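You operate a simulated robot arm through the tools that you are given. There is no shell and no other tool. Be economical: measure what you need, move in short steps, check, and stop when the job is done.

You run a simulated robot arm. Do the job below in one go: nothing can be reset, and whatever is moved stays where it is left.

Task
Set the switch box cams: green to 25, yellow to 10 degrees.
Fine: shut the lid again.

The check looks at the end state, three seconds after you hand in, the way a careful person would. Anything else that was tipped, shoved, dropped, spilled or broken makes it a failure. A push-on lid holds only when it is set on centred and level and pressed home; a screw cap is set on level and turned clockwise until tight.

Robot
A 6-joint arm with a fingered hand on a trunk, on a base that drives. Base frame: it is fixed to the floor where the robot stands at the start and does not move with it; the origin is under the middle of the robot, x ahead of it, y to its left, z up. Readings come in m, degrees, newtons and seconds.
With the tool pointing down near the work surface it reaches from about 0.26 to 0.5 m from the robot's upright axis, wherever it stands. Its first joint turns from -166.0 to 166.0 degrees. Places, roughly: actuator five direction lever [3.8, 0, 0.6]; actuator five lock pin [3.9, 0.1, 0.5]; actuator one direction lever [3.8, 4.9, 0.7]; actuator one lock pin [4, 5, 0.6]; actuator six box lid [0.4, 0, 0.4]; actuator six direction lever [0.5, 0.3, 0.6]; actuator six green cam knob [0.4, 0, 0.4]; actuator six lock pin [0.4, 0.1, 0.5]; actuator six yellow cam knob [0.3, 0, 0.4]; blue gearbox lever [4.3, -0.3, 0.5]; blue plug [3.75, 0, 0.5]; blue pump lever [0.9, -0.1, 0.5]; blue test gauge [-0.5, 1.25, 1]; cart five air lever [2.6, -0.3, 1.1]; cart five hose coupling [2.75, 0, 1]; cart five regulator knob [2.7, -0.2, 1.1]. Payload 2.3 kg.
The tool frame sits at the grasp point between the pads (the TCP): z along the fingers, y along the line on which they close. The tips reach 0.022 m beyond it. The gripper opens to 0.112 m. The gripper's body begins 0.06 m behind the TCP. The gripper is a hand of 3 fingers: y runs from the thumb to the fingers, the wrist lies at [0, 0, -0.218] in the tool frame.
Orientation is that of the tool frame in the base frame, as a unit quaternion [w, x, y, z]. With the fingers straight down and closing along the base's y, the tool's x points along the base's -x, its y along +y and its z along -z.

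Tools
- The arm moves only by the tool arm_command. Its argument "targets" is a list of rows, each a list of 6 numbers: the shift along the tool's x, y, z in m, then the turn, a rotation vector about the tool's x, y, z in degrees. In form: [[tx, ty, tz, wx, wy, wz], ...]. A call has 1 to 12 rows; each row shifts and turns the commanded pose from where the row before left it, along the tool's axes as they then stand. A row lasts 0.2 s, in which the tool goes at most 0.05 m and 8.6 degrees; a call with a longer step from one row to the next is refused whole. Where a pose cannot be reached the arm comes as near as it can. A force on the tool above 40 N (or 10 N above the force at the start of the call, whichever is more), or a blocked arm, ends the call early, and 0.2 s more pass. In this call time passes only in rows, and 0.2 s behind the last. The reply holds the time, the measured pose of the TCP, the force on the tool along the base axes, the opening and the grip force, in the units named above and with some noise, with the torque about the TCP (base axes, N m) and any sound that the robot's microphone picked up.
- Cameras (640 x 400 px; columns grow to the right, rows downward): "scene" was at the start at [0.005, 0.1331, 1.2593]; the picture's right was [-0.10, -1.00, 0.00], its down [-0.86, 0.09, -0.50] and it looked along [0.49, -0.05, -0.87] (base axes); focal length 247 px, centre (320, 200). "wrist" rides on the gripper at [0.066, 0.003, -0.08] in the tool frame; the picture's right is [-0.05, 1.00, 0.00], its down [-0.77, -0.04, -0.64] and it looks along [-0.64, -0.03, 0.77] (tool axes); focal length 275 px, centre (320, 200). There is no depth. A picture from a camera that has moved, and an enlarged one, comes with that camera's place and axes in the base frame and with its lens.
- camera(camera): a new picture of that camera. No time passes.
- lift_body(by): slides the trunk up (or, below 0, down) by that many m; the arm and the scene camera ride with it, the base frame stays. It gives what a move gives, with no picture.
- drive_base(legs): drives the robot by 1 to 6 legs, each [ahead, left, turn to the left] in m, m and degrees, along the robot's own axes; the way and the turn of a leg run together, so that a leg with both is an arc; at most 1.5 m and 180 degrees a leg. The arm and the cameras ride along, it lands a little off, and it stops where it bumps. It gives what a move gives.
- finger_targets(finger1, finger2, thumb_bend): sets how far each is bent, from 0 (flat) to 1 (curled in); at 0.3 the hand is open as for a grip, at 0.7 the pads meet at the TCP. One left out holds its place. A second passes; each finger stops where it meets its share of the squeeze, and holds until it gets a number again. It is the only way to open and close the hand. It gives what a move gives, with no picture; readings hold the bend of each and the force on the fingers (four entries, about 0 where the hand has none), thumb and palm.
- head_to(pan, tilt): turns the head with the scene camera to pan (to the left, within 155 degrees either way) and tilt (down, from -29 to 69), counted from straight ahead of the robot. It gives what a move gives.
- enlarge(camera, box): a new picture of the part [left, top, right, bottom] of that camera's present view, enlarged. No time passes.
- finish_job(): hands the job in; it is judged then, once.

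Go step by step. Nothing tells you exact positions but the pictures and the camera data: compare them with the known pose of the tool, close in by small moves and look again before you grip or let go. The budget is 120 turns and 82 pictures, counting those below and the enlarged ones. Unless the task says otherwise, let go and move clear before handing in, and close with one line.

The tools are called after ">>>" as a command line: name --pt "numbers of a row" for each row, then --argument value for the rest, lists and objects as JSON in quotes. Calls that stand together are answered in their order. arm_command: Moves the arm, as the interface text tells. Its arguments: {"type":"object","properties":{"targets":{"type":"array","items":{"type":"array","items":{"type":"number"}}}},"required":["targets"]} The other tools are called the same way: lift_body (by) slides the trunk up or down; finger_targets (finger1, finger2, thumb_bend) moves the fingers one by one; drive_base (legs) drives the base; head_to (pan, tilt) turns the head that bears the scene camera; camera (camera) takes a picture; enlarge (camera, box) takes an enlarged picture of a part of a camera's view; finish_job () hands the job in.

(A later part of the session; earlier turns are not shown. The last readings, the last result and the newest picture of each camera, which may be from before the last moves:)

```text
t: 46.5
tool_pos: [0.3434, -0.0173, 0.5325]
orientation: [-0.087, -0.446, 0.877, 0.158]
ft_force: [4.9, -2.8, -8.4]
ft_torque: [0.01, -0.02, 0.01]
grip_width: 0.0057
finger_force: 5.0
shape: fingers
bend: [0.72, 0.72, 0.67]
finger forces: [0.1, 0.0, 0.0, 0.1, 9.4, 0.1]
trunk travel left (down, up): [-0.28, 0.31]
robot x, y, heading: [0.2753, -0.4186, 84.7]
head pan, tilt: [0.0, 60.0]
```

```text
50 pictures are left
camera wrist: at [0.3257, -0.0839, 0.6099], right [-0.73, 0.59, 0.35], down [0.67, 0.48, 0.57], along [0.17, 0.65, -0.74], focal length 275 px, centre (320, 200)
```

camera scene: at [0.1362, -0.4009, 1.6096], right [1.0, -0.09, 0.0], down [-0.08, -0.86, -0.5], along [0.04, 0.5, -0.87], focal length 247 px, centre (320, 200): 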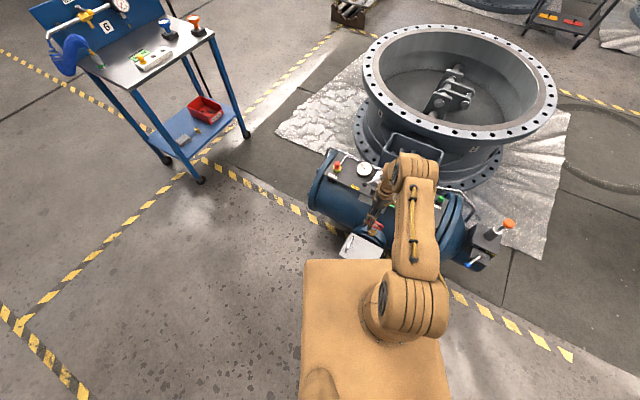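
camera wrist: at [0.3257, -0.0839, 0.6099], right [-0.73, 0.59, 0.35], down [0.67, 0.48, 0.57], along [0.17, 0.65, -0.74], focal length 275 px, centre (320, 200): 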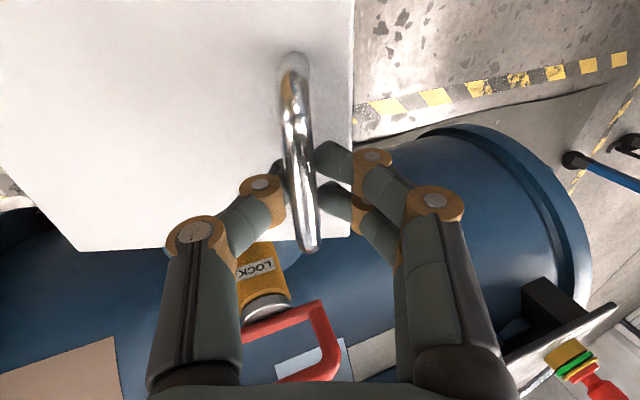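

>>> arm_command --pt "0 -0.009 -0.0135 -5 0 0" --pt "0 -0.008 -0.0135 -5 0 0" --pt "0 -0.006 -0.0138 -5 0 0" --pt "0 -0.006 -0.0138 -5 0 0" --pt "0 -0.006 -0.0138 -5 0 0"

>>> camera --camera "wrist"

>>> enlarge --camera "scene" --box '[300, 170, 480, 290]'

```text
t: 47.7
tool_pos: [0.3973, -0.0546, 0.5736]
orientation: [-0.183, -0.417, 0.822, 0.342]
ft_force: [-0.3, -4.4, -9.5]
ft_torque: [-0.06, 0.0, -0.03]
grip_width: 0.0067
finger_force: 5.3
shape: fingers
bend: [0.72, 0.72, 0.67]
finger forces: [0.1, 0.1, 0.0, 0.0, 10.3, 0.0]
trunk travel left (down, up): [-0.28, 0.31]
robot x, y, heading: [0.2784, -0.4175, 84.9]
head pan, tilt: [0.0, 60.0]
```

```text
49 pictures are left
camera wrist: at [0.4038, -0.1385, 0.6331], right [-0.53, 0.46, 0.71], down [0.84, 0.35, 0.41], along [-0.06, 0.82, -0.57], focal length 275 px, centre (320, 200)
```

wrist: 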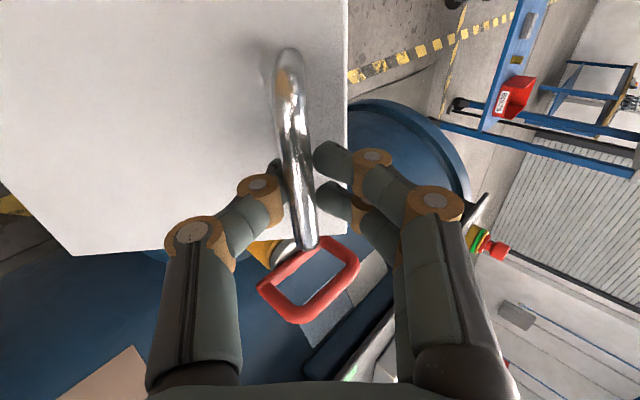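

```text
3.33 times, centred on (390, 230) of scene
camera zoom: at [0.1365, -0.4006, 1.3395], right [1.0, -0.09, 0.0], down [-0.08, -0.86, -0.5], along [0.04, 0.5, -0.87], focal length 824 px, centre (87, 100)
```

zoom: 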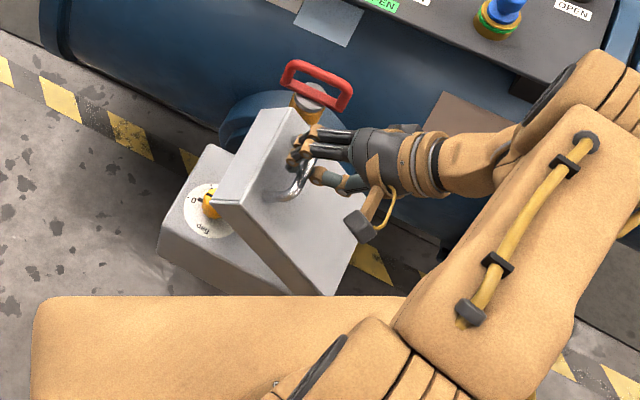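

>>> arm_command --pt "0 -0.007 -0.0138 -5 0 0" --pt "0 -0.006 -0.0138 -5 0 0" --pt "0 -0.006 -0.0138 -5 0 0" --pt "0 -0.006 -0.0138 -5 0 0"

>>> camera --camera "wrist"

>>> enlarge --camera "scene" --box '[300, 170, 480, 290]'

```text
t: 48.7
tool_pos: [0.4549, -0.0713, 0.5952]
orientation: [-0.25, -0.377, 0.752, 0.479]
ft_force: [1.5, 2.2, -19.8]
ft_torque: [0.05, -0.07, 0.01]
grip_width: 0.0178
finger_force: 10.3
shape: fingers
bend: [0.72, 0.72, 0.62]
finger forces: [0.0, 0.0, 0.1, 0.1, 20.1, 0.1]
out of reach, approached as far as the arm can: row 1, 2, 3, 4
trunk travel left (down, up): [-0.28, 0.31]
robot x, y, heading: [0.2768, -0.4169, 84.9]
head pan, tilt: [0.0, 60.0]
```

```text
47 pictures are left
camera wrist: at [0.4743, -0.1657, 0.6325], right [-0.3, 0.29, 0.91], down [0.94, 0.28, 0.22], along [-0.19, 0.92, -0.36], focal length 275 px, centre (320, 200)
```

wrist: 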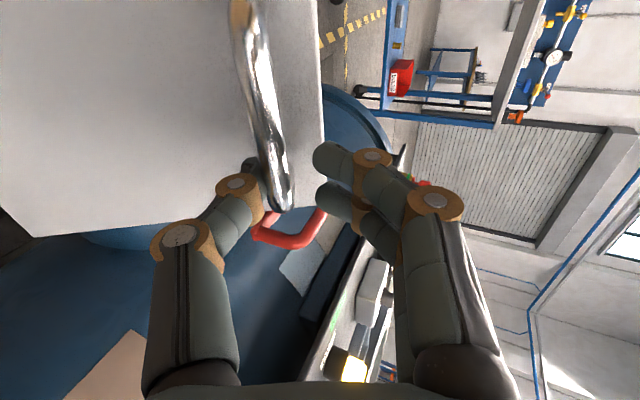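

```text
3.33 times, centred on (390, 230) of scene
camera zoom: at [0.1377, -0.3984, 1.3393], right [1.0, -0.09, 0.0], down [-0.08, -0.86, -0.5], along [0.04, 0.5, -0.87], focal length 824 px, centre (87, 100)
```

zoom: 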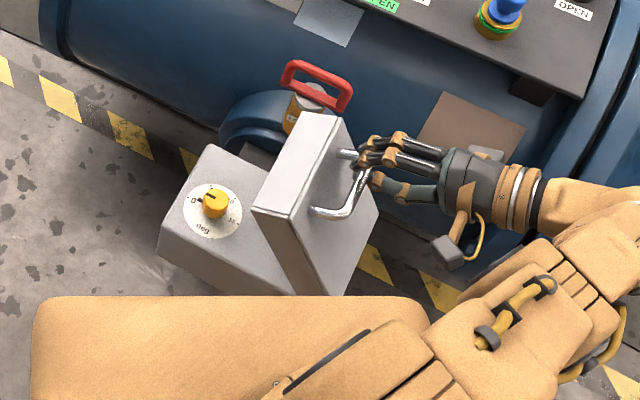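

The lid is at about 65°; the arm reached its limit with so much tilt. I'll reduce the tilt while continuing to pull toward the hinge side and re-centring on the bar.

>>> arm_command --pt "0.005 -0.0051 -0.0109 5 0 0" --pt "0.005 -0.006 -0.0104 5 0 0" --pt "0.005 -0.0077 -0.0092 5 0 0" --pt "0.004 -0.0092 -0.0079 5 0 0"

>>> camera --camera "wrist"

>>> enlarge --camera "scene" --box '[300, 170, 480, 290]'

```text
t: 49.7
tool_pos: [0.5038, -0.1059, 0.5604]
orientation: [-0.18, -0.416, 0.822, 0.345]
ft_force: [-1.7, -6.8, 24.3]
ft_torque: [0.78, 0.52, 0.16]
grip_width: 0.0022
finger_force: 11.6
shape: fingers
bend: [0.71, 0.67, 0.72]
finger forces: [3.3, 20.5, 0.1, 0.0, 0.1, 0.1]
out of reach, approached as far as the arm can: row 1, 2, 3, 4
trunk travel left (down, up): [-0.28, 0.31]
robot x, y, heading: [0.2775, -0.4199, 84.9]
head pan, tilt: [0.0, 60.0]
```

```text
45 pictures are left
camera wrist: at [0.5093, -0.1909, 0.6189], right [-0.53, 0.45, 0.72], down [0.84, 0.34, 0.41], along [-0.06, 0.82, -0.56], focal length 275 px, centre (320, 200)
```

wrist: 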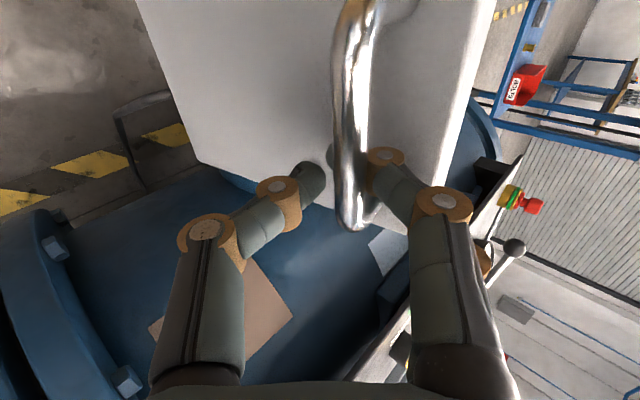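

```text
3.33 times, centred on (390, 230) of scene
camera zoom: at [0.1346, -0.4043, 1.34], right [1.0, -0.09, 0.0], down [-0.08, -0.86, -0.5], along [0.05, 0.5, -0.86], focal length 824 px, centre (87, 100)
```

zoom: 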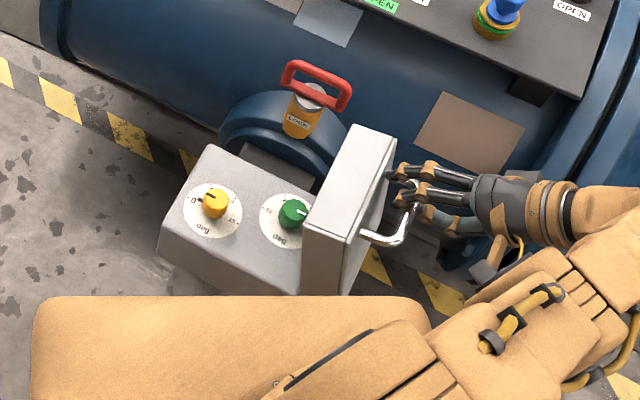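

>>> arm_command --pt "0 -0.0066 -0.0103 5 0 0" --pt "0 -0.0092 -0.0077 5 0 0" --pt "0 -0.0098 -0.0069 5 0 0"

>>> enlarge --camera "scene" --box '[300, 170, 480, 290]'

```text
t: 50.1
tool_pos: [0.5102, -0.1124, 0.5527]
orientation: [-0.166, -0.421, 0.832, 0.32]
ft_force: [-8.7, -20.2, 39.3]
ft_torque: [1.45, 0.96, 0.9]
grip_width: 0.009
finger_force: 26.0
shape: fingers
bend: [0.7, 0.62, 0.72]
finger forces: [9.5, 43.4, 0.0, 0.0, 0.0, 0.0]
out of reach, approached as far as the arm can: row 1, 2
trunk travel left (down, up): [-0.28, 0.31]
robot x, y, heading: [0.2744, -0.4175, 84.9]
head pan, tilt: [0.0, 60.0]
stopped in row 2: the force on the tool passed its limit at 46 N (the readings are from after the stop); the commanded pose is now the measured one
```

```text
3.33 times, centred on (390, 230) of scene
camera zoom: at [0.1325, -0.4079, 1.3396], right [1.0, -0.09, 0.0], down [-0.08, -0.86, -0.5], along [0.05, 0.5, -0.86], focal length 824 px, centre (87, 100)
```

zoom: 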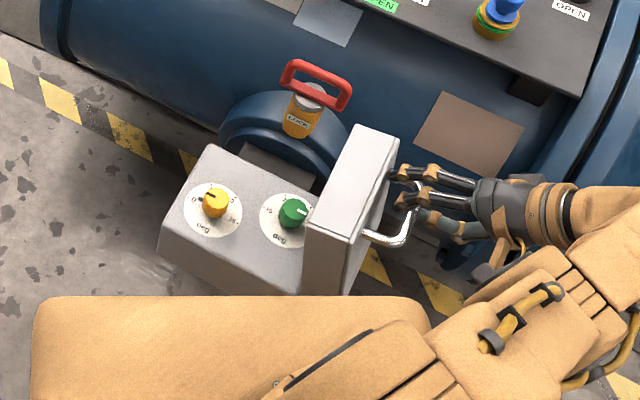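

>>> arm_command --pt "0 0.006 -0.004 0 0 0" --pt "0 0.006 -0.004 0 0 0"

>>> camera --camera "wrist"

>>> enlarge --camera "scene" --box '[330, 200, 440, 270]'

```text
t: 50.7
tool_pos: [0.5098, -0.1107, 0.5515]
orientation: [-0.165, -0.422, 0.832, 0.319]
ft_force: [-5.6, -19.3, 43.0]
ft_torque: [1.53, 1.15, 0.68]
grip_width: 0.0104
finger_force: 28.2
shape: fingers
bend: [0.69, 0.62, 0.72]
finger forces: [10.9, 45.0, 0.0, 0.0, 0.1, 0.0]
out of reach, approached as far as the arm can: row 1, 2
trunk travel left (down, up): [-0.28, 0.31]
robot x, y, heading: [0.2791, -0.4173, 85.1]
head pan, tilt: [0.0, 60.0]
```

```text
42 pictures are left
camera wrist: at [0.513, -0.1944, 0.6134], right [-0.57, 0.48, 0.67], down [0.82, 0.36, 0.44], along [-0.03, 0.8, -0.6], focal length 275 px, centre (320, 200)
```

wrist: 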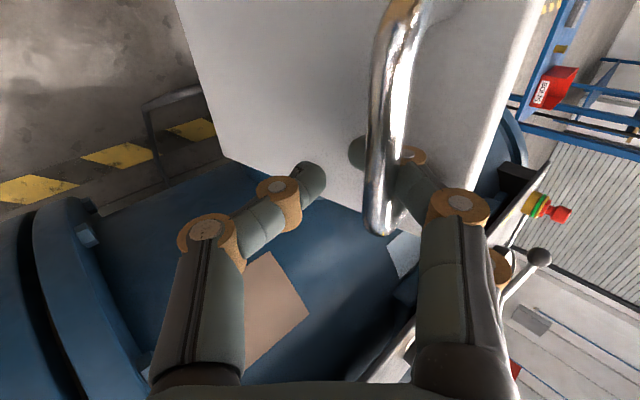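

```text
5.71 times, centred on (385, 235) of scene
camera zoom: at [0.1328, -0.408, 1.3394], right [1.0, -0.09, 0.0], down [-0.08, -0.86, -0.51], along [0.05, 0.5, -0.86], focal length 1413 px, centre (-51, 0)
```

zoom: 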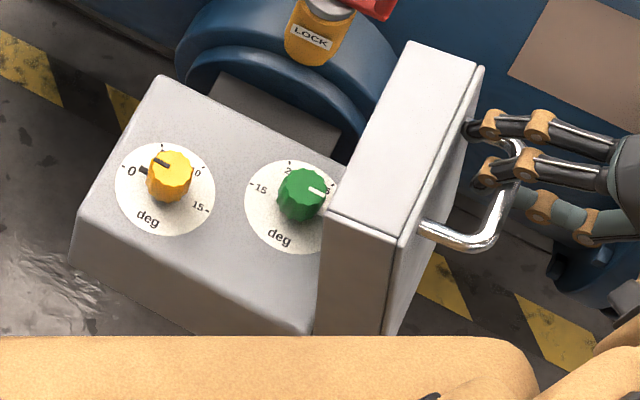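

>>> lift_body --by 0.015

>>> enlarge --camera "scene" --box '[330, 200, 440, 270]'

```text
t: 51.3
tool_pos: [0.5104, -0.1109, 0.5642]
orientation: [-0.167, -0.423, 0.832, 0.318]
ft_force: [-9.2, -15.7, 12.8]
ft_torque: [0.44, 0.29, 0.62]
grip_width: 0.0
finger_force: 12.4
shape: fingers
bend: [0.71, 0.67, 0.72]
finger forces: [0.6, 23.1, 0.0, 0.0, 0.8, 0.0]
trunk travel left (down, up): [-0.295, 0.295]
robot x, y, heading: [0.281, -0.4204, 84.9]
head pan, tilt: [0.0, 60.0]
```

```text
5.71 times, centred on (385, 235) of scene
camera zoom: at [0.1341, -0.4044, 1.3542], right [1.0, -0.09, 0.0], down [-0.08, -0.86, -0.5], along [0.05, 0.5, -0.86], focal length 1413 px, centre (-51, 0)
```

zoom: 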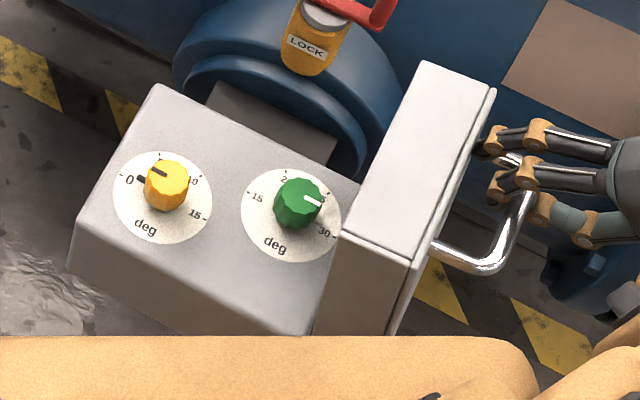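

>>> arm_command --pt "0.01 0 0 3 0 0" --pt "0.008 -0.005 -0.004 4 0 0" --pt "0 -0.006 -0.006 4 0 0"

>>> enlarge --camera "scene" --box '[330, 200, 440, 270]'

```text
t: 51.8
tool_pos: [0.5155, -0.1145, 0.5585]
orientation: [-0.155, -0.426, 0.841, 0.296]
ft_force: [-8.2, -21.1, 32.2]
ft_torque: [1.26, 0.84, 0.86]
grip_width: 0.0031
finger_force: 24.1
shape: fingers
bend: [0.7, 0.66, 0.72]
finger forces: [4.6, 43.7, 0.1, 0.0, 0.0, 0.1]
out of reach, approached as far as the arm can: row 1, 2
trunk travel left (down, up): [-0.295, 0.295]
robot x, y, heading: [0.2813, -0.4201, 84.9]
head pan, tilt: [0.0, 60.0]
stopped in row 2: the force on the tool passed its limit at 44 N (the readings are from after the stop); the commanded pose is now the measured one
```

```text
5.71 times, centred on (385, 235) of scene
camera zoom: at [0.1326, -0.4076, 1.3546], right [1.0, -0.09, 0.0], down [-0.08, -0.86, -0.5], along [0.05, 0.5, -0.86], focal length 1413 px, centre (-51, 0)
```

zoom: 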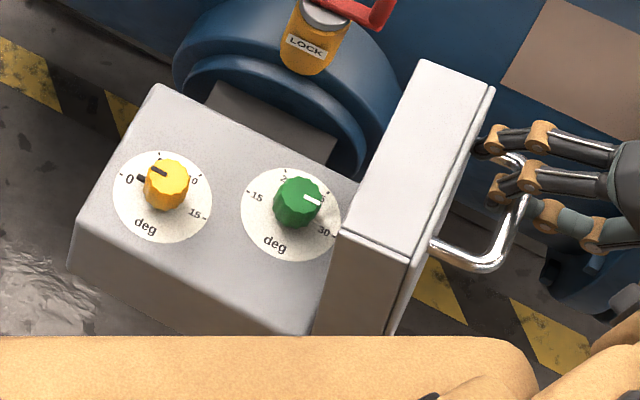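

The lid looks to be at its open stop. I'll ease the thumb open first and see whether it stays.

>>> finger_targets --thumb_bend 0.3

>>> camera --camera "wrist"

```text
t: 52.8
tool_pos: [0.515, -0.1153, 0.559]
orientation: [-0.155, -0.426, 0.841, 0.295]
ft_force: [-9.3, -22.4, 34.7]
ft_torque: [1.37, 0.92, 0.96]
grip_width: 0.0604
finger_force: 25.9
shape: fingers
bend: [0.7, 0.66, 0.3]
finger forces: [4.6, 48.2, 0.0, 0.0, 0.0, 0.0]
trunk travel left (down, up): [-0.295, 0.295]
robot x, y, heading: [0.2753, -0.4214, 85.1]
head pan, tilt: [0.0, 60.0]
```

```text
38 pictures are left
camera wrist: at [0.516, -0.1957, 0.6228], right [-0.6, 0.5, 0.63], down [0.8, 0.37, 0.47], along [0.0, 0.78, -0.62], focal length 275 px, centre (320, 200)
```

wrist: 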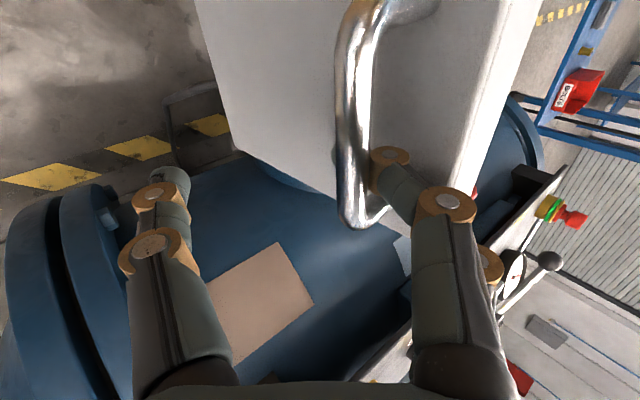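

>>> lift_body --by 0.015

>>> finger_targets --finger1 0.62 --finger2 0.62

>>> camera --camera "wrist"

```text
t: 53.4
tool_pos: [0.5171, -0.1128, 0.5714]
orientation: [-0.155, -0.426, 0.842, 0.293]
ft_force: [1.3, -3.2, 8.1]
ft_torque: [0.28, 0.14, 0.03]
grip_width: 0.0531
finger_force: 5.7
shape: fingers
bend: [0.72, 0.71, 0.3]
finger forces: [0.0, 11.7, 0.0, 0.0, 0.0, 0.0]
trunk travel left (down, up): [-0.31, 0.28]
robot x, y, heading: [0.2775, -0.4203, 84.5]
head pan, tilt: [0.0, 60.0]
```

```text
t: 54.4
tool_pos: [0.5176, -0.1131, 0.5715]
orientation: [-0.156, -0.426, 0.841, 0.294]
ft_force: [3.0, 1.1, 5.8]
ft_torque: [0.2, 0.1, -0.11]
grip_width: 0.0659
finger_force: 3.7
shape: fingers
bend: [0.62, 0.62, 0.3]
finger forces: [0.0, 7.2, 0.1, 0.1, 0.0, 0.0]
trunk travel left (down, up): [-0.31, 0.28]
robot x, y, heading: [0.2784, -0.4209, 84.8]
head pan, tilt: [0.0, 60.0]
```

```text
37 pictures are left
camera wrist: at [0.5175, -0.1931, 0.6358], right [-0.6, 0.5, 0.63], down [0.8, 0.38, 0.46], along [0.0, 0.78, -0.63], focal length 275 px, centre (320, 200)
```

wrist: 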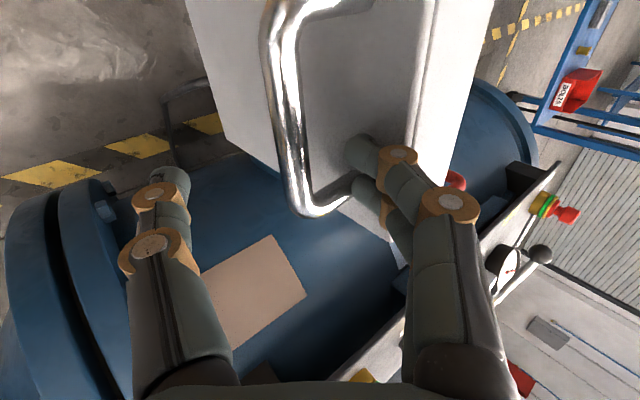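

>>> lift_body --by 0.03

>>> camera --camera "wrist"

>>> enlarge --camera "scene" --box '[330, 200, 440, 270]'

```text
t: 55.2
tool_pos: [0.5176, -0.1113, 0.6015]
orientation: [-0.156, -0.426, 0.842, 0.293]
ft_force: [0.7, 0.3, -1.4]
ft_torque: [-0.02, -0.01, -0.02]
grip_width: 0.0662
finger_force: 0.1
shape: fingers
bend: [0.62, 0.62, 0.3]
finger forces: [0.1, 0.1, 0.1, 0.0, 0.1, 0.0]
trunk travel left (down, up): [-0.34, 0.25]
robot x, y, heading: [0.2746, -0.4204, 85.1]
head pan, tilt: [0.0, 60.0]
```

```text
36 pictures are left
camera wrist: at [0.5174, -0.193, 0.6657], right [-0.6, 0.5, 0.63], down [0.8, 0.38, 0.46], along [0.0, 0.78, -0.63], focal length 275 px, centre (320, 200)
```

wrist: 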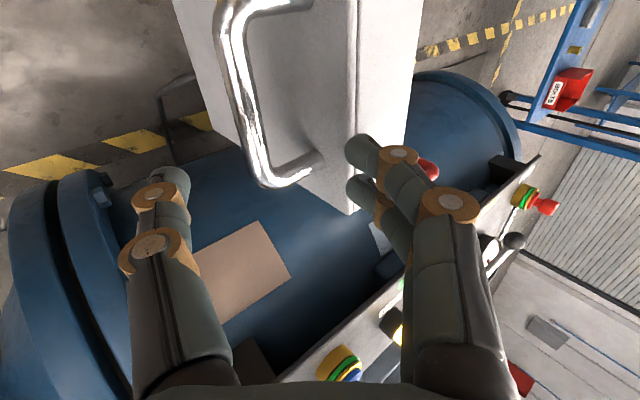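

```text
5.71 times, centred on (385, 235) of scene
camera zoom: at [0.1361, -0.4011, 1.3996], right [1.0, -0.09, 0.0], down [-0.08, -0.86, -0.5], along [0.04, 0.5, -0.87], focal length 1413 px, centre (-51, 0)
```

zoom: 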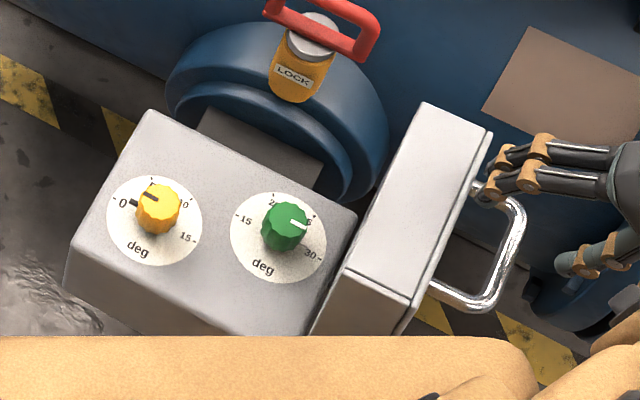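

The lid stays open by itself with no contact. Now retreat upward and straighten the hand.

>>> lift_body --by 0.15

>>> arm_command --pt "0 0 0 7.6 0 0" --pt "0 0 0 7.6 0 0" --pt "0 0 0 7.6 0 0" --pt "0 0 0 7.6 0 0" --pt "0 0 0 7.6 0 0"

>>> enlarge --camera "scene" --box '[320, 200, 420, 270]'

```text
t: 56.9
tool_pos: [0.5168, -0.1127, 0.7501]
orientation: [-0.157, -0.426, 0.841, 0.293]
ft_force: [0.1, 0.3, -0.6]
ft_torque: [-0.05, 0.02, 0.0]
grip_width: 0.0662
finger_force: 0.1
shape: fingers
bend: [0.62, 0.62, 0.3]
finger forces: [0.1, 0.0, 0.0, 0.0, 0.1, 0.0]
trunk travel left (down, up): [-0.49, 0.1]
robot x, y, heading: [0.2754, -0.421, 84.9]
head pan, tilt: [0.0, 60.0]
```

```text
t: 58.1
tool_pos: [0.5504, -0.0877, 0.7022]
orientation: [-0.01, -0.454, 0.891, 0.001]
ft_force: [0.7, -0.7, -0.1]
ft_torque: [0.01, 0.0, 0.01]
grip_width: 0.0663
finger_force: 0.1
shape: fingers
bend: [0.62, 0.62, 0.3]
finger forces: [0.0, 0.0, 0.1, 0.1, 0.0, 0.0]
out of reach, approached as far as the arm can: row 1, 2, 3, 4, 5
trunk travel left (down, up): [-0.49, 0.1]
robot x, y, heading: [0.2785, -0.4205, 84.8]
head pan, tilt: [0.0, 60.0]
```

```text
5.71 times, centred on (370, 235) of scene
camera zoom: at [0.1358, -0.4007, 1.5495], right [1.0, -0.09, 0.0], down [-0.08, -0.86, -0.5], along [0.04, 0.5, -0.87], focal length 1413 px, centre (34, 0)
```

zoom: 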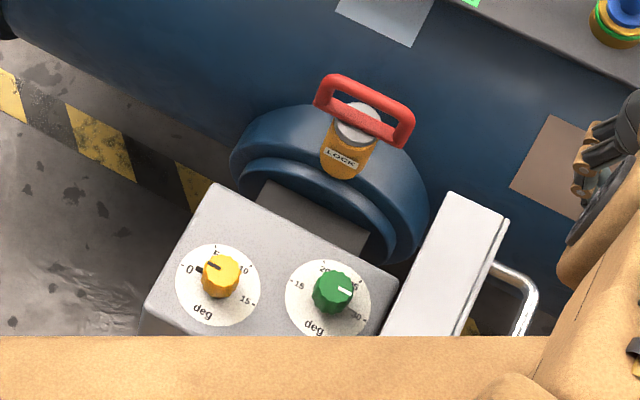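

Lid stays open. Next, bring the wrist camera over the two dials to read them.

>>> arm_command --pt "0.0138 0.037 0 0 0 0" --pt "0.0138 0.037 0 0 0 0" --pt "0.0138 0.037 0 0 0 0" --pt "0.0138 0.037 0 0 0 0" --pt "0.0138 0.037 0 0 0 0"

>>> camera --camera "wrist"

```text
t: 59.3
tool_pos: [0.3881, 0.0078, 0.7017]
orientation: [-0.009, -0.454, 0.891, 0.002]
ft_force: [-0.8, -0.1, -0.3]
ft_torque: [-0.02, 0.03, 0.02]
grip_width: 0.0664
finger_force: 0.1
shape: fingers
bend: [0.62, 0.62, 0.3]
finger forces: [0.1, 0.1, 0.0, 0.0, 0.0, 0.1]
out of reach, approached as far as the arm can: row 1, 2, 3, 4
trunk travel left (down, up): [-0.49, 0.1]
robot x, y, heading: [0.2772, -0.4199, 84.8]
head pan, tilt: [0.0, 60.0]
```

```text
33 pictures are left
camera wrist: at [0.3489, -0.0419, 0.7831], right [-0.78, 0.63, 0.01], down [0.49, 0.6, 0.62], along [0.38, 0.49, -0.78], focal length 275 px, centre (320, 200)
```

wrist: 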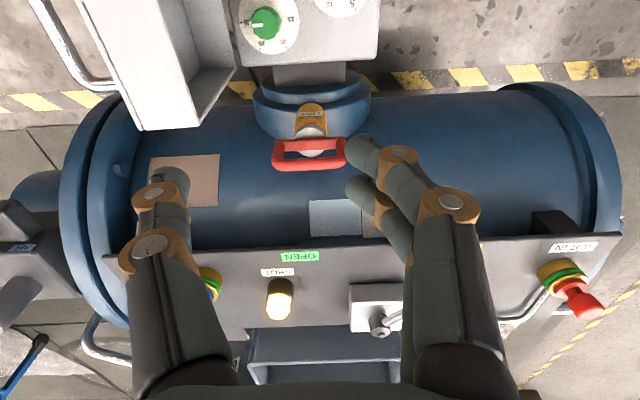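

I rotate the hand 90° so that it closes along the hinge direction's normal, clear of the open lid, with the camera on the far-from-lid side.

>>> arm_command --pt "0 0 0 0 0 8.2" --pt "0 0 0 0 0 8.2" --pt "0 0 0 0 0 8.2" --pt "0 0 0 0 0 8.2" --pt "0 0 0 0 0 8.2" --pt "0 0 0 0 0 8.2" --pt "0 0 0 0 0 8.2" --pt "0 0 0 0 0 8.2" --pt "0 0 0 0 0 8.2" --pt "0 0 0 0 0 8.2" --pt "0 0 0 0 0 8"

>>> finger_targets --finger1 0.3 --finger2 0.3 --thumb_bend 0.3

```text
t: 61.7
tool_pos: [0.3889, 0.0071, 0.7019]
orientation: [-0.009, 0.311, 0.95, -0.004]
ft_force: [0.5, 0.3, 0.3]
ft_torque: [0.02, 0.03, 0.0]
grip_width: 0.0661
finger_force: 0.1
shape: fingers
bend: [0.62, 0.62, 0.3]
finger forces: [0.0, 0.0, 0.0, 0.1, 0.1, 0.0]
trunk travel left (down, up): [-0.49, 0.1]
robot x, y, heading: [0.2763, -0.422, 84.8]
head pan, tilt: [0.0, 60.0]
```

```text
t: 62.7
tool_pos: [0.3884, 0.0091, 0.7035]
orientation: [-0.009, 0.31, 0.951, -0.004]
ft_force: [-0.1, 0.2, -0.3]
ft_torque: [0.0, -0.01, -0.02]
grip_width: 0.1113
finger_force: 0.0
shape: fingers
bend: [0.3, 0.3, 0.3]
finger forces: [0.1, 0.0, 0.0, 0.1, 0.1, 0.0]
trunk travel left (down, up): [-0.49, 0.1]
robot x, y, heading: [0.2757, -0.419, 84.8]
head pan, tilt: [0.0, 60.0]
```

>>> arm_command --pt "-0.011 -0.022 0 0 0 0" --pt "-0.011 -0.022 0 0 0 0"

>>> lift_body --by -0.13

>>> camera --camera "wrist"

```text
t: 63.3
tool_pos: [0.3963, 0.0061, 0.7018]
orientation: [-0.008, 0.309, 0.951, -0.005]
ft_force: [-0.6, 0.8, 0.1]
ft_torque: [0.01, 0.03, -0.04]
grip_width: 0.1113
finger_force: 0.2
shape: fingers
bend: [0.3, 0.3, 0.3]
finger forces: [0.1, 0.0, 0.0, 0.0, 0.0, 0.1]
out of reach, approached as far as the arm can: row 1, 2
trunk travel left (down, up): [-0.49, 0.1]
robot x, y, heading: [0.2759, -0.4175, 84.8]
head pan, tilt: [0.0, 60.0]
```

```text
t: 64.9
tool_pos: [0.3963, 0.0063, 0.5724]
orientation: [-0.009, 0.309, 0.951, -0.006]
ft_force: [-0.6, 0.3, 0.4]
ft_torque: [0.04, 0.01, 0.01]
grip_width: 0.1109
finger_force: 0.1
shape: fingers
bend: [0.3, 0.3, 0.3]
finger forces: [0.0, 0.1, 0.1, 0.0, 0.0, 0.1]
trunk travel left (down, up): [-0.36, 0.23]
robot x, y, heading: [0.2804, -0.415, 85.0]
head pan, tilt: [0.0, 60.0]
```

```text
32 pictures are left
camera wrist: at [0.3466, 0.0488, 0.653], right [0.63, 0.78, -0.02], down [0.61, -0.48, 0.63], along [0.48, -0.4, -0.78], focal length 275 px, centre (320, 200)
```

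wrist: 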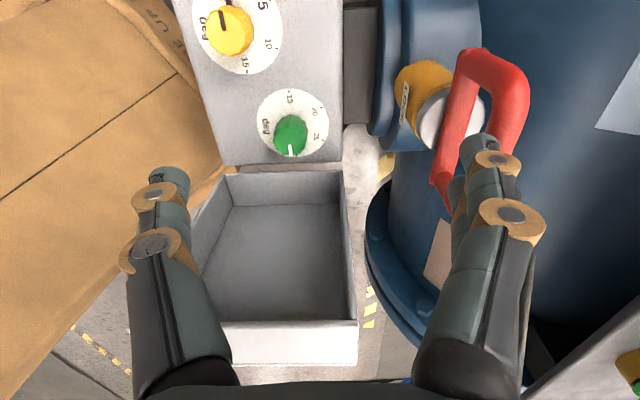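

>>> arm_command --pt "0 0 -0.04 0 0 0" --pt "0 0 -0.04 0 0 0" --pt "0 0 -0.04 0 0 0" --pt "0 0 -0.04 0 0 0"

>>> lift_body --by -0.18

```text
t: 65.9
tool_pos: [0.3972, 0.0064, 0.5722]
orientation: [-0.009, 0.309, 0.951, -0.005]
ft_force: [0.4, 0.5, 0.2]
ft_torque: [0.0, -0.01, -0.02]
grip_width: 0.1111
finger_force: 0.0
shape: fingers
bend: [0.3, 0.3, 0.3]
finger forces: [0.0, 0.0, 0.0, 0.1, 0.1, 0.1]
out of reach, approached as far as the arm can: row 1, 2, 3, 4
trunk travel left (down, up): [-0.36, 0.23]
robot x, y, heading: [0.2776, -0.4181, 84.7]
head pan, tilt: [0.0, 60.0]
```

```text
t: 66.8
tool_pos: [0.3971, 0.0084, 0.5097]
orientation: [-0.01, 0.311, 0.95, 0.0]
ft_force: [-4.9, -10.3, 21.2]
ft_torque: [0.88, -0.84, -0.17]
grip_width: 0.1096
finger_force: 16.8
shape: fingers
bend: [0.32, 0.33, 0.3]
finger forces: [9.7, 24.1, 0.0, 0.0, 0.1, 0.0]
trunk travel left (down, up): [-0.293, 0.297]
robot x, y, heading: [0.2797, -0.4166, 85.1]
head pan, tilt: [0.0, 60.0]
stopped: the force on the tool passed its limit at 110 N (the readings are from after the stop); the commanded pose is now the measured one
```

The arm didn't rise as expected, and lowering the trunk touched the fingers to the red lock pin handle. I back off upward at once and check the pin.

>>> lift_body --by 0.08

>>> camera --camera "wrist"

>>> enlarge --camera "scene" --box '[300, 160, 460, 270]'

```text
t: 68.0
tool_pos: [0.3971, 0.0093, 0.5882]
orientation: [-0.009, 0.312, 0.95, -0.003]
ft_force: [0.2, 0.7, -0.5]
ft_torque: [0.0, 0.02, 0.0]
grip_width: 0.1113
finger_force: 0.0
shape: fingers
bend: [0.3, 0.3, 0.3]
finger forces: [0.1, 0.0, 0.1, 0.1, 0.0, 0.1]
trunk travel left (down, up): [-0.373, 0.217]
robot x, y, heading: [0.2776, -0.418, 84.9]
head pan, tilt: [0.0, 60.0]
```

```text
31 pictures are left
camera wrist: at [0.3476, 0.0512, 0.6688], right [0.63, 0.78, -0.01], down [0.61, -0.49, 0.62], along [0.48, -0.4, -0.78], focal length 275 px, centre (320, 200)
```

wrist: 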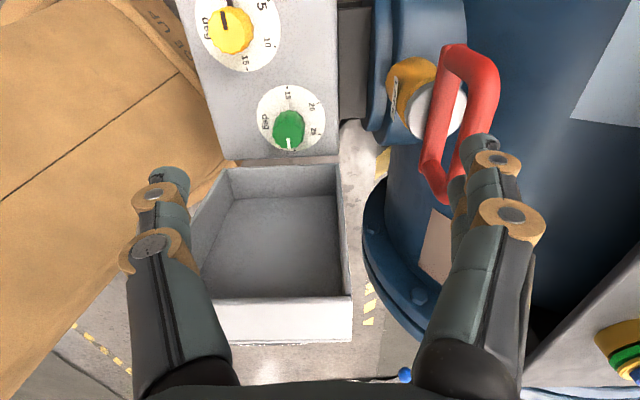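

```text
3.64 times, centred on (380, 215) of scene
camera zoom: at [0.1361, -0.4008, 1.4325], right [1.0, -0.09, 0.0], down [-0.08, -0.86, -0.5], along [0.04, 0.5, -0.87], focal length 899 px, centre (102, 146)
```

zoom: 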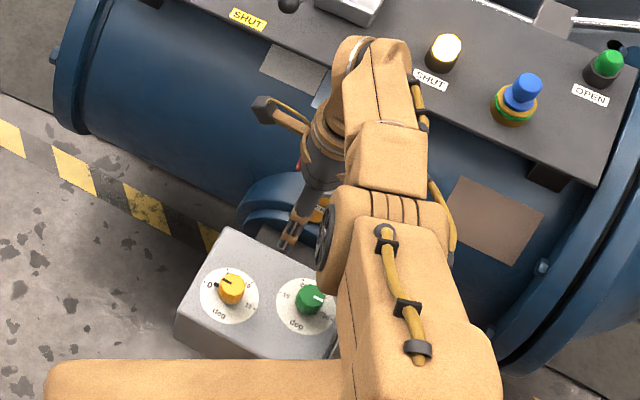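

>>> camera --camera "scene"

```text
29 pictures are left
camera scene: at [0.1361, -0.4008, 1.4325], right [1.0, -0.09, 0.0], down [-0.08, -0.86, -0.5], along [0.04, 0.5, -0.87], focal length 247 px, centre (320, 200)
```

scene: 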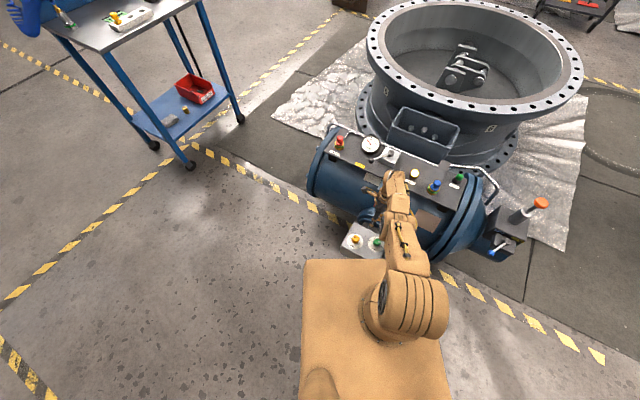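

>>> arm_command --pt "0 0.02 -0.01 0 0 0" --pt "0 0.02 -0.02 0 0 0" --pt "0 0 -0.03 0 0 0" --pt "0 0 -0.03 0 0 0"

```text
t: 69.0
tool_pos: [0.4179, 0.0357, 0.664]
orientation: [-0.007, 0.312, 0.95, -0.003]
ft_force: [0.3, -0.2, -0.9]
ft_torque: [0.01, 0.0, 0.0]
grip_width: 0.1114
finger_force: 0.0
shape: fingers
bend: [0.3, 0.3, 0.3]
finger forces: [0.0, 0.0, 0.1, 0.0, 0.0, 0.0]
out of reach, approached as far as the arm can: row 1, 2, 3, 4
trunk travel left (down, up): [-0.373, 0.217]
robot x, y, heading: [0.2788, -0.4203, 84.9]
head pan, tilt: [0.0, 60.0]
```

The arm is limited inward in its present posture, so I'll back the base off by 0.07 m to put the knobs in the comfortable range.

>>> drive_base --legs '[[-0.07, 0, 0]]'

>>> arm_command --pt "0 0 0.03 0 0 0"

```text
t: 70.0
tool_pos: [0.4105, -0.033, 0.6642]
orientation: [-0.009, 0.311, 0.95, -0.003]
ft_force: [-0.2, 0.5, 0.6]
ft_torque: [0.01, -0.01, 0.0]
grip_width: 0.1114
finger_force: 0.0
shape: fingers
bend: [0.3, 0.3, 0.3]
finger forces: [0.0, 0.0, 0.1, 0.1, 0.0, 0.1]
trunk travel left (down, up): [-0.373, 0.217]
robot x, y, heading: [0.2728, -0.4873, 84.7]
head pan, tilt: [0.0, 60.0]
```

```text
t: 70.4
tool_pos: [0.4061, -0.0415, 0.6369]
orientation: [-0.009, 0.311, 0.95, -0.003]
ft_force: [-1.0, 0.4, 0.1]
ft_torque: [-0.01, 0.01, 0.01]
grip_width: 0.1113
finger_force: 0.1
shape: fingers
bend: [0.3, 0.3, 0.3]
finger forces: [0.0, 0.0, 0.0, 0.0, 0.0, 0.1]
out of reach, approached as far as the arm can: row 1
trunk travel left (down, up): [-0.373, 0.217]
robot x, y, heading: [0.267, -0.4853, 84.9]
head pan, tilt: [0.0, 60.0]
```

>>> finger_targets --finger1 0.45 --finger2 0.45 --thumb_bend 0.45

>>> arm_command --pt "0 0 0.03 0 0 0" --pt "0 0 0.03 0 0 0" --pt "0 0 0.03 0 0 0"

>>> camera --camera "wrist"

```text
t: 71.4
tool_pos: [0.4081, -0.0406, 0.6372]
orientation: [-0.008, 0.311, 0.95, -0.004]
ft_force: [0.5, -0.2, -0.1]
ft_torque: [-0.04, 0.03, 0.01]
grip_width: 0.07
finger_force: 0.1
shape: fingers
bend: [0.45, 0.45, 0.45]
finger forces: [0.0, 0.0, 0.0, 0.1, 0.0, 0.0]
trunk travel left (down, up): [-0.373, 0.217]
robot x, y, heading: [0.2707, -0.4866, 84.8]
head pan, tilt: [0.0, 60.0]
```

```text
t: 72.2
tool_pos: [0.3965, -0.0634, 0.5859]
orientation: [-0.008, 0.31, 0.951, -0.004]
ft_force: [-0.6, -0.2, -0.1]
ft_torque: [-0.01, 0.05, -0.01]
grip_width: 0.0699
finger_force: 0.0
shape: fingers
bend: [0.45, 0.45, 0.45]
finger forces: [0.0, 0.0, 0.0, 0.1, 0.0, 0.0]
out of reach, approached as far as the arm can: row 1, 2, 3
trunk travel left (down, up): [-0.373, 0.217]
robot x, y, heading: [0.2708, -0.4877, 84.7]
head pan, tilt: [0.0, 60.0]
```

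```text
28 pictures are left
camera wrist: at [0.3462, -0.0211, 0.6658], right [0.63, 0.78, -0.01], down [0.61, -0.48, 0.63], along [0.48, -0.4, -0.78], focal length 275 px, centre (320, 200)
```

wrist: 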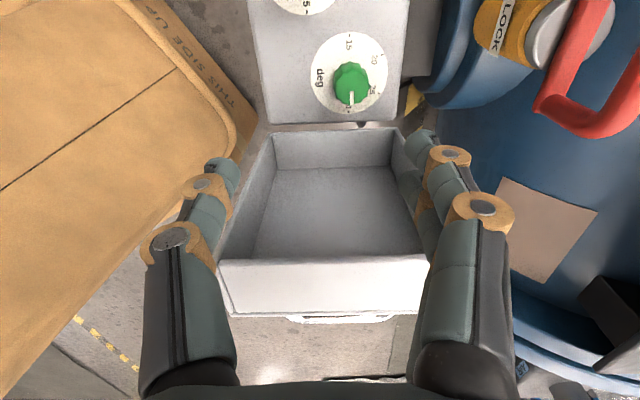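

>>> arm_command --pt "0 0 -0.03 0 0 0" --pt "0 0 -0.03 0 0 0" --pt "0 0 -0.03 0 0 0" --pt "0 0 -0.03 0 0 0"

```text
t: 73.2
tool_pos: [0.3954, -0.0645, 0.5857]
orientation: [-0.008, 0.311, 0.95, -0.004]
ft_force: [0.0, -0.5, -0.9]
ft_torque: [0.03, -0.02, -0.01]
grip_width: 0.0697
finger_force: 0.1
shape: fingers
bend: [0.45, 0.45, 0.45]
finger forces: [0.0, 0.0, 0.1, 0.1, 0.1, 0.1]
out of reach, approached as far as the arm can: row 1, 2, 3, 4
trunk travel left (down, up): [-0.373, 0.217]
robot x, y, heading: [0.2682, -0.4904, 84.9]
head pan, tilt: [0.0, 60.0]
```

>>> arm_command --pt "0 0.03 -0.02 0 0 0" --pt "0 0.03 -0.02 0 0 0" --pt "0 0.03 -0.02 0 0 0"

>>> camera --camera "scene"

```text
t: 74.0
tool_pos: [0.4248, -0.0411, 0.6464]
orientation: [-0.009, 0.311, 0.95, -0.004]
ft_force: [-0.6, 0.7, -0.5]
ft_torque: [0.01, -0.01, 0.02]
grip_width: 0.0698
finger_force: 0.0
shape: fingers
bend: [0.45, 0.45, 0.45]
finger forces: [0.1, 0.1, 0.0, 0.0, 0.0, 0.1]
out of reach, approached as far as the arm can: row 1, 2, 3
trunk travel left (down, up): [-0.373, 0.217]
robot x, y, heading: [0.2725, -0.4878, 84.7]
head pan, tilt: [0.0, 60.0]
```

```text
27 pictures are left
camera scene: at [0.1301, -0.4702, 1.4325], right [1.0, -0.09, 0.0], down [-0.08, -0.86, -0.5], along [0.04, 0.5, -0.87], focal length 247 px, centre (320, 200)
```

scene: 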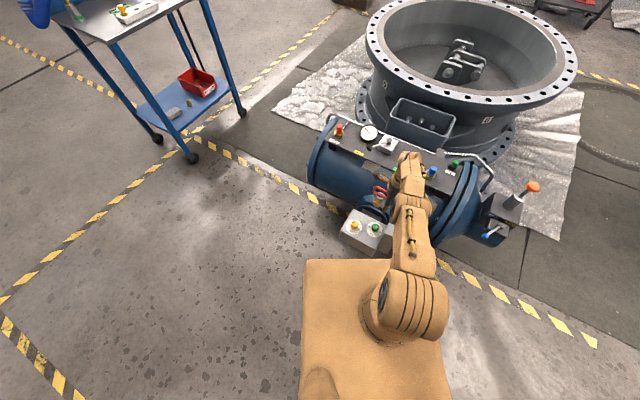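

The arm seems stuck in an awkward wrist posture. I'll tilt the hand outward (natural pointing direction) in free air and see whether the arm frees up.

>>> arm_command --pt "0 0 -0.01 -8 0 0" --pt "0 0 -0.01 -8 0 0" --pt "0 0 -0.01 -8 0 0" --pt "0 0 -0.01 -8 0 0" --pt "0 0 -0.01 -8 0 0"

```text
t: 75.2
tool_pos: [0.443, -0.0568, 0.6788]
orientation: [0.108, 0.313, 0.925, 0.185]
ft_force: [0.5, 1.0, 0.5]
ft_torque: [-0.05, -0.03, 0.01]
grip_width: 0.0697
finger_force: 0.1
shape: fingers
bend: [0.45, 0.45, 0.45]
finger forces: [0.1, 0.1, 0.1, 0.0, 0.1, 0.0]
out of reach, approached as far as the arm can: row 1, 3, 4, 5
trunk travel left (down, up): [-0.373, 0.217]
robot x, y, heading: [0.27, -0.4889, 85.0]
head pan, tilt: [0.0, 60.0]
```

>>> arm_command --pt "0 0 0 4 7 0" --pt "0 0 0 4 7 0" --pt "0 0 0 4 7 0" --pt "0 0 0 4 7 0" --pt "0 0 0 4 7 0" --pt "0 0 0 4 7 0"

```text
t: 76.6
tool_pos: [0.4421, -0.0592, 0.678]
orientation: [-0.295, 0.243, 0.92, 0.092]
ft_force: [0.2, 0.8, 0.7]
ft_torque: [-0.03, -0.04, 0.01]
grip_width: 0.0695
finger_force: 0.1
shape: fingers
bend: [0.45, 0.45, 0.45]
finger forces: [0.0, 0.0, 0.0, 0.1, 0.0, 0.0]
out of reach, approached as far as the arm can: row 2
trunk travel left (down, up): [-0.373, 0.217]
robot x, y, heading: [0.2727, -0.4902, 84.9]
head pan, tilt: [0.0, 60.0]
```

>>> arm_command --pt "0.0176 0.0008 -0.0243 0 0 0" --pt "0.0176 0.0008 -0.0243 0 0 0" --pt "0.0176 0.0008 -0.0243 0 0 0" --pt "0.0176 0.0008 -0.0243 0 0 0" --pt "0.0176 0.0008 -0.0243 0 0 0"

```text
t: 77.8
tool_pos: [0.441, -0.0575, 0.829]
orientation: [-0.294, 0.242, 0.92, 0.092]
ft_force: [0.0, 0.4, 0.1]
ft_torque: [-0.01, 0.0, 0.02]
grip_width: 0.0696
finger_force: 0.0
shape: fingers
bend: [0.45, 0.45, 0.45]
finger forces: [0.0, 0.0, 0.0, 0.0, 0.1, 0.0]
trunk travel left (down, up): [-0.373, 0.217]
robot x, y, heading: [0.2733, -0.4901, 85.0]
head pan, tilt: [0.0, 60.0]
```

The arm moves freely again. Now straighten the tool up here.

>>> arm_command --pt "0 0 0 -0.1 -7.2 1.3" --pt "0 0 0 -0.1 -7.2 1.3" --pt "0 0 0 -0.1 -7.2 1.3" --pt "0 0 0 -0.1 -7.2 1.3" --pt "0 0 0 -0.1 -7.2 1.3"

```text
t: 79.0
tool_pos: [0.4351, -0.1525, 0.7736]
orientation: [-0.068, 0.295, 0.953, 0.031]
ft_force: [1.0, 0.2, 0.9]
ft_torque: [0.02, -0.02, -0.01]
grip_width: 0.0693
finger_force: 0.1
shape: fingers
bend: [0.45, 0.45, 0.45]
finger forces: [0.1, 0.1, 0.1, 0.1, 0.0, 0.1]
out of reach, approached as far as the arm can: row 1, 2, 3, 4, 5
trunk travel left (down, up): [-0.373, 0.217]
robot x, y, heading: [0.2682, -0.4862, 84.9]
head pan, tilt: [0.0, 60.0]
```

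>>> arm_command --pt "0 0 0 0.8 -8.2 1.7" --pt "0.022 0.0155 0.025 0 0 0" --pt "0.022 0.0155 0.025 0 0 0" --pt "0.022 0.0155 0.025 0 0 0" --pt "0.022 0.0155 0.025 0 0 0"

```text
t: 80.2
tool_pos: [0.3909, -0.1158, 0.6589]
orientation: [-0.055, 0.297, 0.953, 0.032]
ft_force: [0.0, 0.0, 0.2]
ft_torque: [0.0, 0.03, 0.03]
grip_width: 0.0694
finger_force: 0.1
shape: fingers
bend: [0.45, 0.45, 0.45]
finger forces: [0.0, 0.0, 0.1, 0.0, 0.1, 0.1]
out of reach, approached as far as the arm can: row 1, 2, 3, 4, 5
trunk travel left (down, up): [-0.373, 0.217]
robot x, y, heading: [0.2714, -0.4928, 85.1]
head pan, tilt: [0.0, 60.0]
```

>>> arm_command --pt "0 0 -0.02 4.1 6.8 0" --pt "0 0 -0.02 4.1 6.8 0" --pt "0 0 -0.02 4.1 6.8 0" --pt "0 0 -0.02 4.1 6.8 0" --pt "0 0 -0.02 4.1 6.8 0"

>>> camera --camera "scene"

```text
t: 81.4
tool_pos: [0.4113, -0.1437, 0.7479]
orientation: [-0.377, 0.264, 0.886, -0.053]
ft_force: [0.7, 0.2, 0.6]
ft_torque: [0.0, -0.01, -0.01]
grip_width: 0.0698
finger_force: 0.2
shape: fingers
bend: [0.45, 0.45, 0.45]
finger forces: [0.0, 0.0, 0.0, 0.1, 0.0, 0.0]
out of reach, approached as far as the arm can: row 5
trunk travel left (down, up): [-0.373, 0.217]
robot x, y, heading: [0.2692, -0.4909, 85.0]
head pan, tilt: [0.0, 60.0]
```

```text
26 pictures are left
camera scene: at [0.1301, -0.4706, 1.4325], right [1.0, -0.09, 0.0], down [-0.08, -0.86, -0.5], along [0.04, 0.5, -0.87], focal length 247 px, centre (320, 200)
```

scene: 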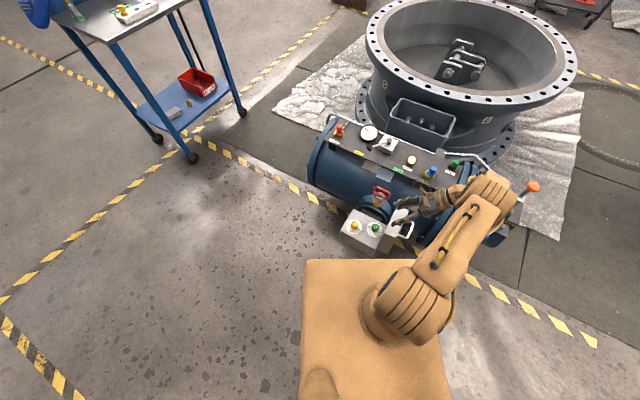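

I straighten the tool while turning the hand back toward its nominal yaw, to unwind the wrist.

>>> arm_command --pt "0 0 0 1.33 -3.9 -6.9" --pt "0 0 0 1.33 -3.9 -6.9" --pt "0 0 0 1.33 -3.9 -6.9" --pt "0 0 0 1.33 -3.9 -6.9" --pt "0 0 0 1.33 -3.9 -6.9" --pt "0 0 0 1.33 -3.9 -6.9" --pt "0 0 0 1.33 -3.9 -6.9" --pt "0 0 0 1.33 -3.9 -6.9" --pt "0 0 0 1.33 -3.9 -6.9" --pt "0 0 0 1.33 -3.9 -6.9" --pt "0 0 0 1.33 -3.9 -6.9" --pt "0 0 0 1.33 -3.9 -6.9"

```text
t: 84.0
tool_pos: [0.4136, -0.1353, 0.7527]
orientation: [-0.019, -0.458, 0.888, 0.024]
ft_force: [-0.7, -0.6, -0.5]
ft_torque: [0.02, 0.0, 0.02]
grip_width: 0.0699
finger_force: 0.0
shape: fingers
bend: [0.45, 0.45, 0.45]
finger forces: [0.0, 0.1, 0.0, 0.0, 0.0, 0.0]
out of reach, approached as far as the arm can: row 11, 12
trunk travel left (down, up): [-0.373, 0.217]
robot x, y, heading: [0.2709, -0.4841, 84.6]
head pan, tilt: [0.0, 60.0]
```

>>> arm_command --pt "-0.02 0.02 0.033 0 0 0" --pt "-0.02 0.02 0.033 0 0 0" --pt "-0.02 0.02 0.033 0 0 0"

>>> camera --camera "scene"

```text
t: 84.8
tool_pos: [0.3939, -0.0489, 0.6557]
orientation: [-0.019, -0.457, 0.889, 0.024]
ft_force: [0.2, 0.0, 0.9]
ft_torque: [0.0, -0.04, 0.01]
grip_width: 0.0696
finger_force: 0.1
shape: fingers
bend: [0.45, 0.45, 0.45]
finger forces: [0.1, 0.0, 0.1, 0.0, 0.1, 0.1]
trunk travel left (down, up): [-0.373, 0.217]
robot x, y, heading: [0.2718, -0.488, 84.5]
head pan, tilt: [0.0, 60.0]
```

```text
25 pictures are left
camera scene: at [0.1299, -0.4697, 1.4325], right [1.0, -0.09, 0.0], down [-0.08, -0.86, -0.5], along [0.04, 0.5, -0.87], focal length 247 px, centre (320, 200)
```

scene: 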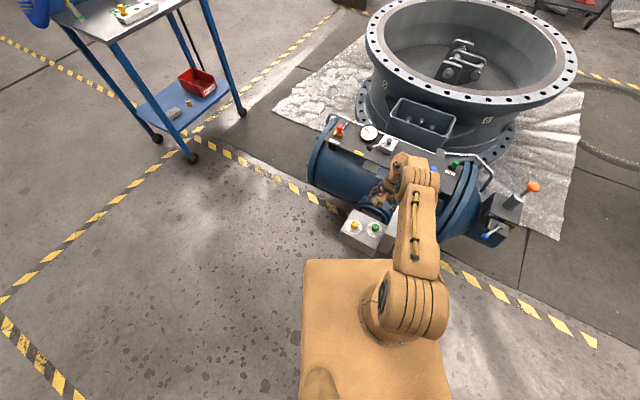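

The arm is free again. I fix the small tilt and try turning the hand 90° so it closes parallel to the lid's hinge.

>>> arm_command --pt "0 0 0 3.4 -0.7 0.4" --pt "0 0 0 0 0 8.3" --pt "0 0 0 0 0 8.3" --pt "0 0 0 0 0 8.3" --pt "0 0 0 0 0 8.3" --pt "0 0 0 0 0 8.3" --pt "0 0 0 0 0 8.3" --pt "0 0 0 0 0 8.3" --pt "0 0 0 0 0 8.3" --pt "0 0 0 0 0 8.3" --pt "0 0 0 0 0 8.3" --pt "0 0 0 0 0 7"

```text
t: 87.4
tool_pos: [0.4415, -0.166, 0.6462]
orientation: [-0.03, 0.304, 0.952, 0.008]
ft_force: [-0.1, 1.0, -0.1]
ft_torque: [0.02, -0.02, -0.01]
grip_width: 0.0697
finger_force: 0.1
shape: fingers
bend: [0.45, 0.45, 0.45]
finger forces: [0.0, 0.1, 0.0, 0.0, 0.0, 0.0]
out of reach, approached as far as the arm can: row 1, 8, 9, 10, 11, 12
trunk travel left (down, up): [-0.373, 0.217]
robot x, y, heading: [0.2739, -0.4878, 84.9]
head pan, tilt: [0.0, 60.0]
```

Yaw beyond about 50° is out of the wrist's range from here. I'll turn back to the good yaw, and will use that (closing along the hinge direction) with the base nearer.

>>> arm_command --pt "0 0 -0.01 0 0 -8.3" --pt "0 0 0 0 0 -8.3" --pt "0 0 0 0 0 -8.3" --pt "0 0 0 0 0 -8.3" --pt "0 0 0 0 0 -8.3" --pt "0 0 0 0 0 -8.3" --pt "0 0 0 0 0 -8.3" --pt "0 0 0 0 0 -8.3" --pt "0 0 0 0 0 -8.3" --pt "0 0 0 0 0 -8.3" --pt "0 0 0 0 0 -7"

```text
t: 89.8
tool_pos: [0.4422, -0.1648, 0.6569]
orientation: [-0.017, -0.459, 0.888, 0.024]
ft_force: [0.1, 0.3, 0.3]
ft_torque: [-0.02, -0.01, 0.0]
grip_width: 0.0695
finger_force: 0.2
shape: fingers
bend: [0.45, 0.45, 0.45]
finger forces: [0.0, 0.0, 0.0, 0.0, 0.1, 0.0]
trunk travel left (down, up): [-0.373, 0.217]
robot x, y, heading: [0.2683, -0.487, 84.7]
head pan, tilt: [0.0, 60.0]
```

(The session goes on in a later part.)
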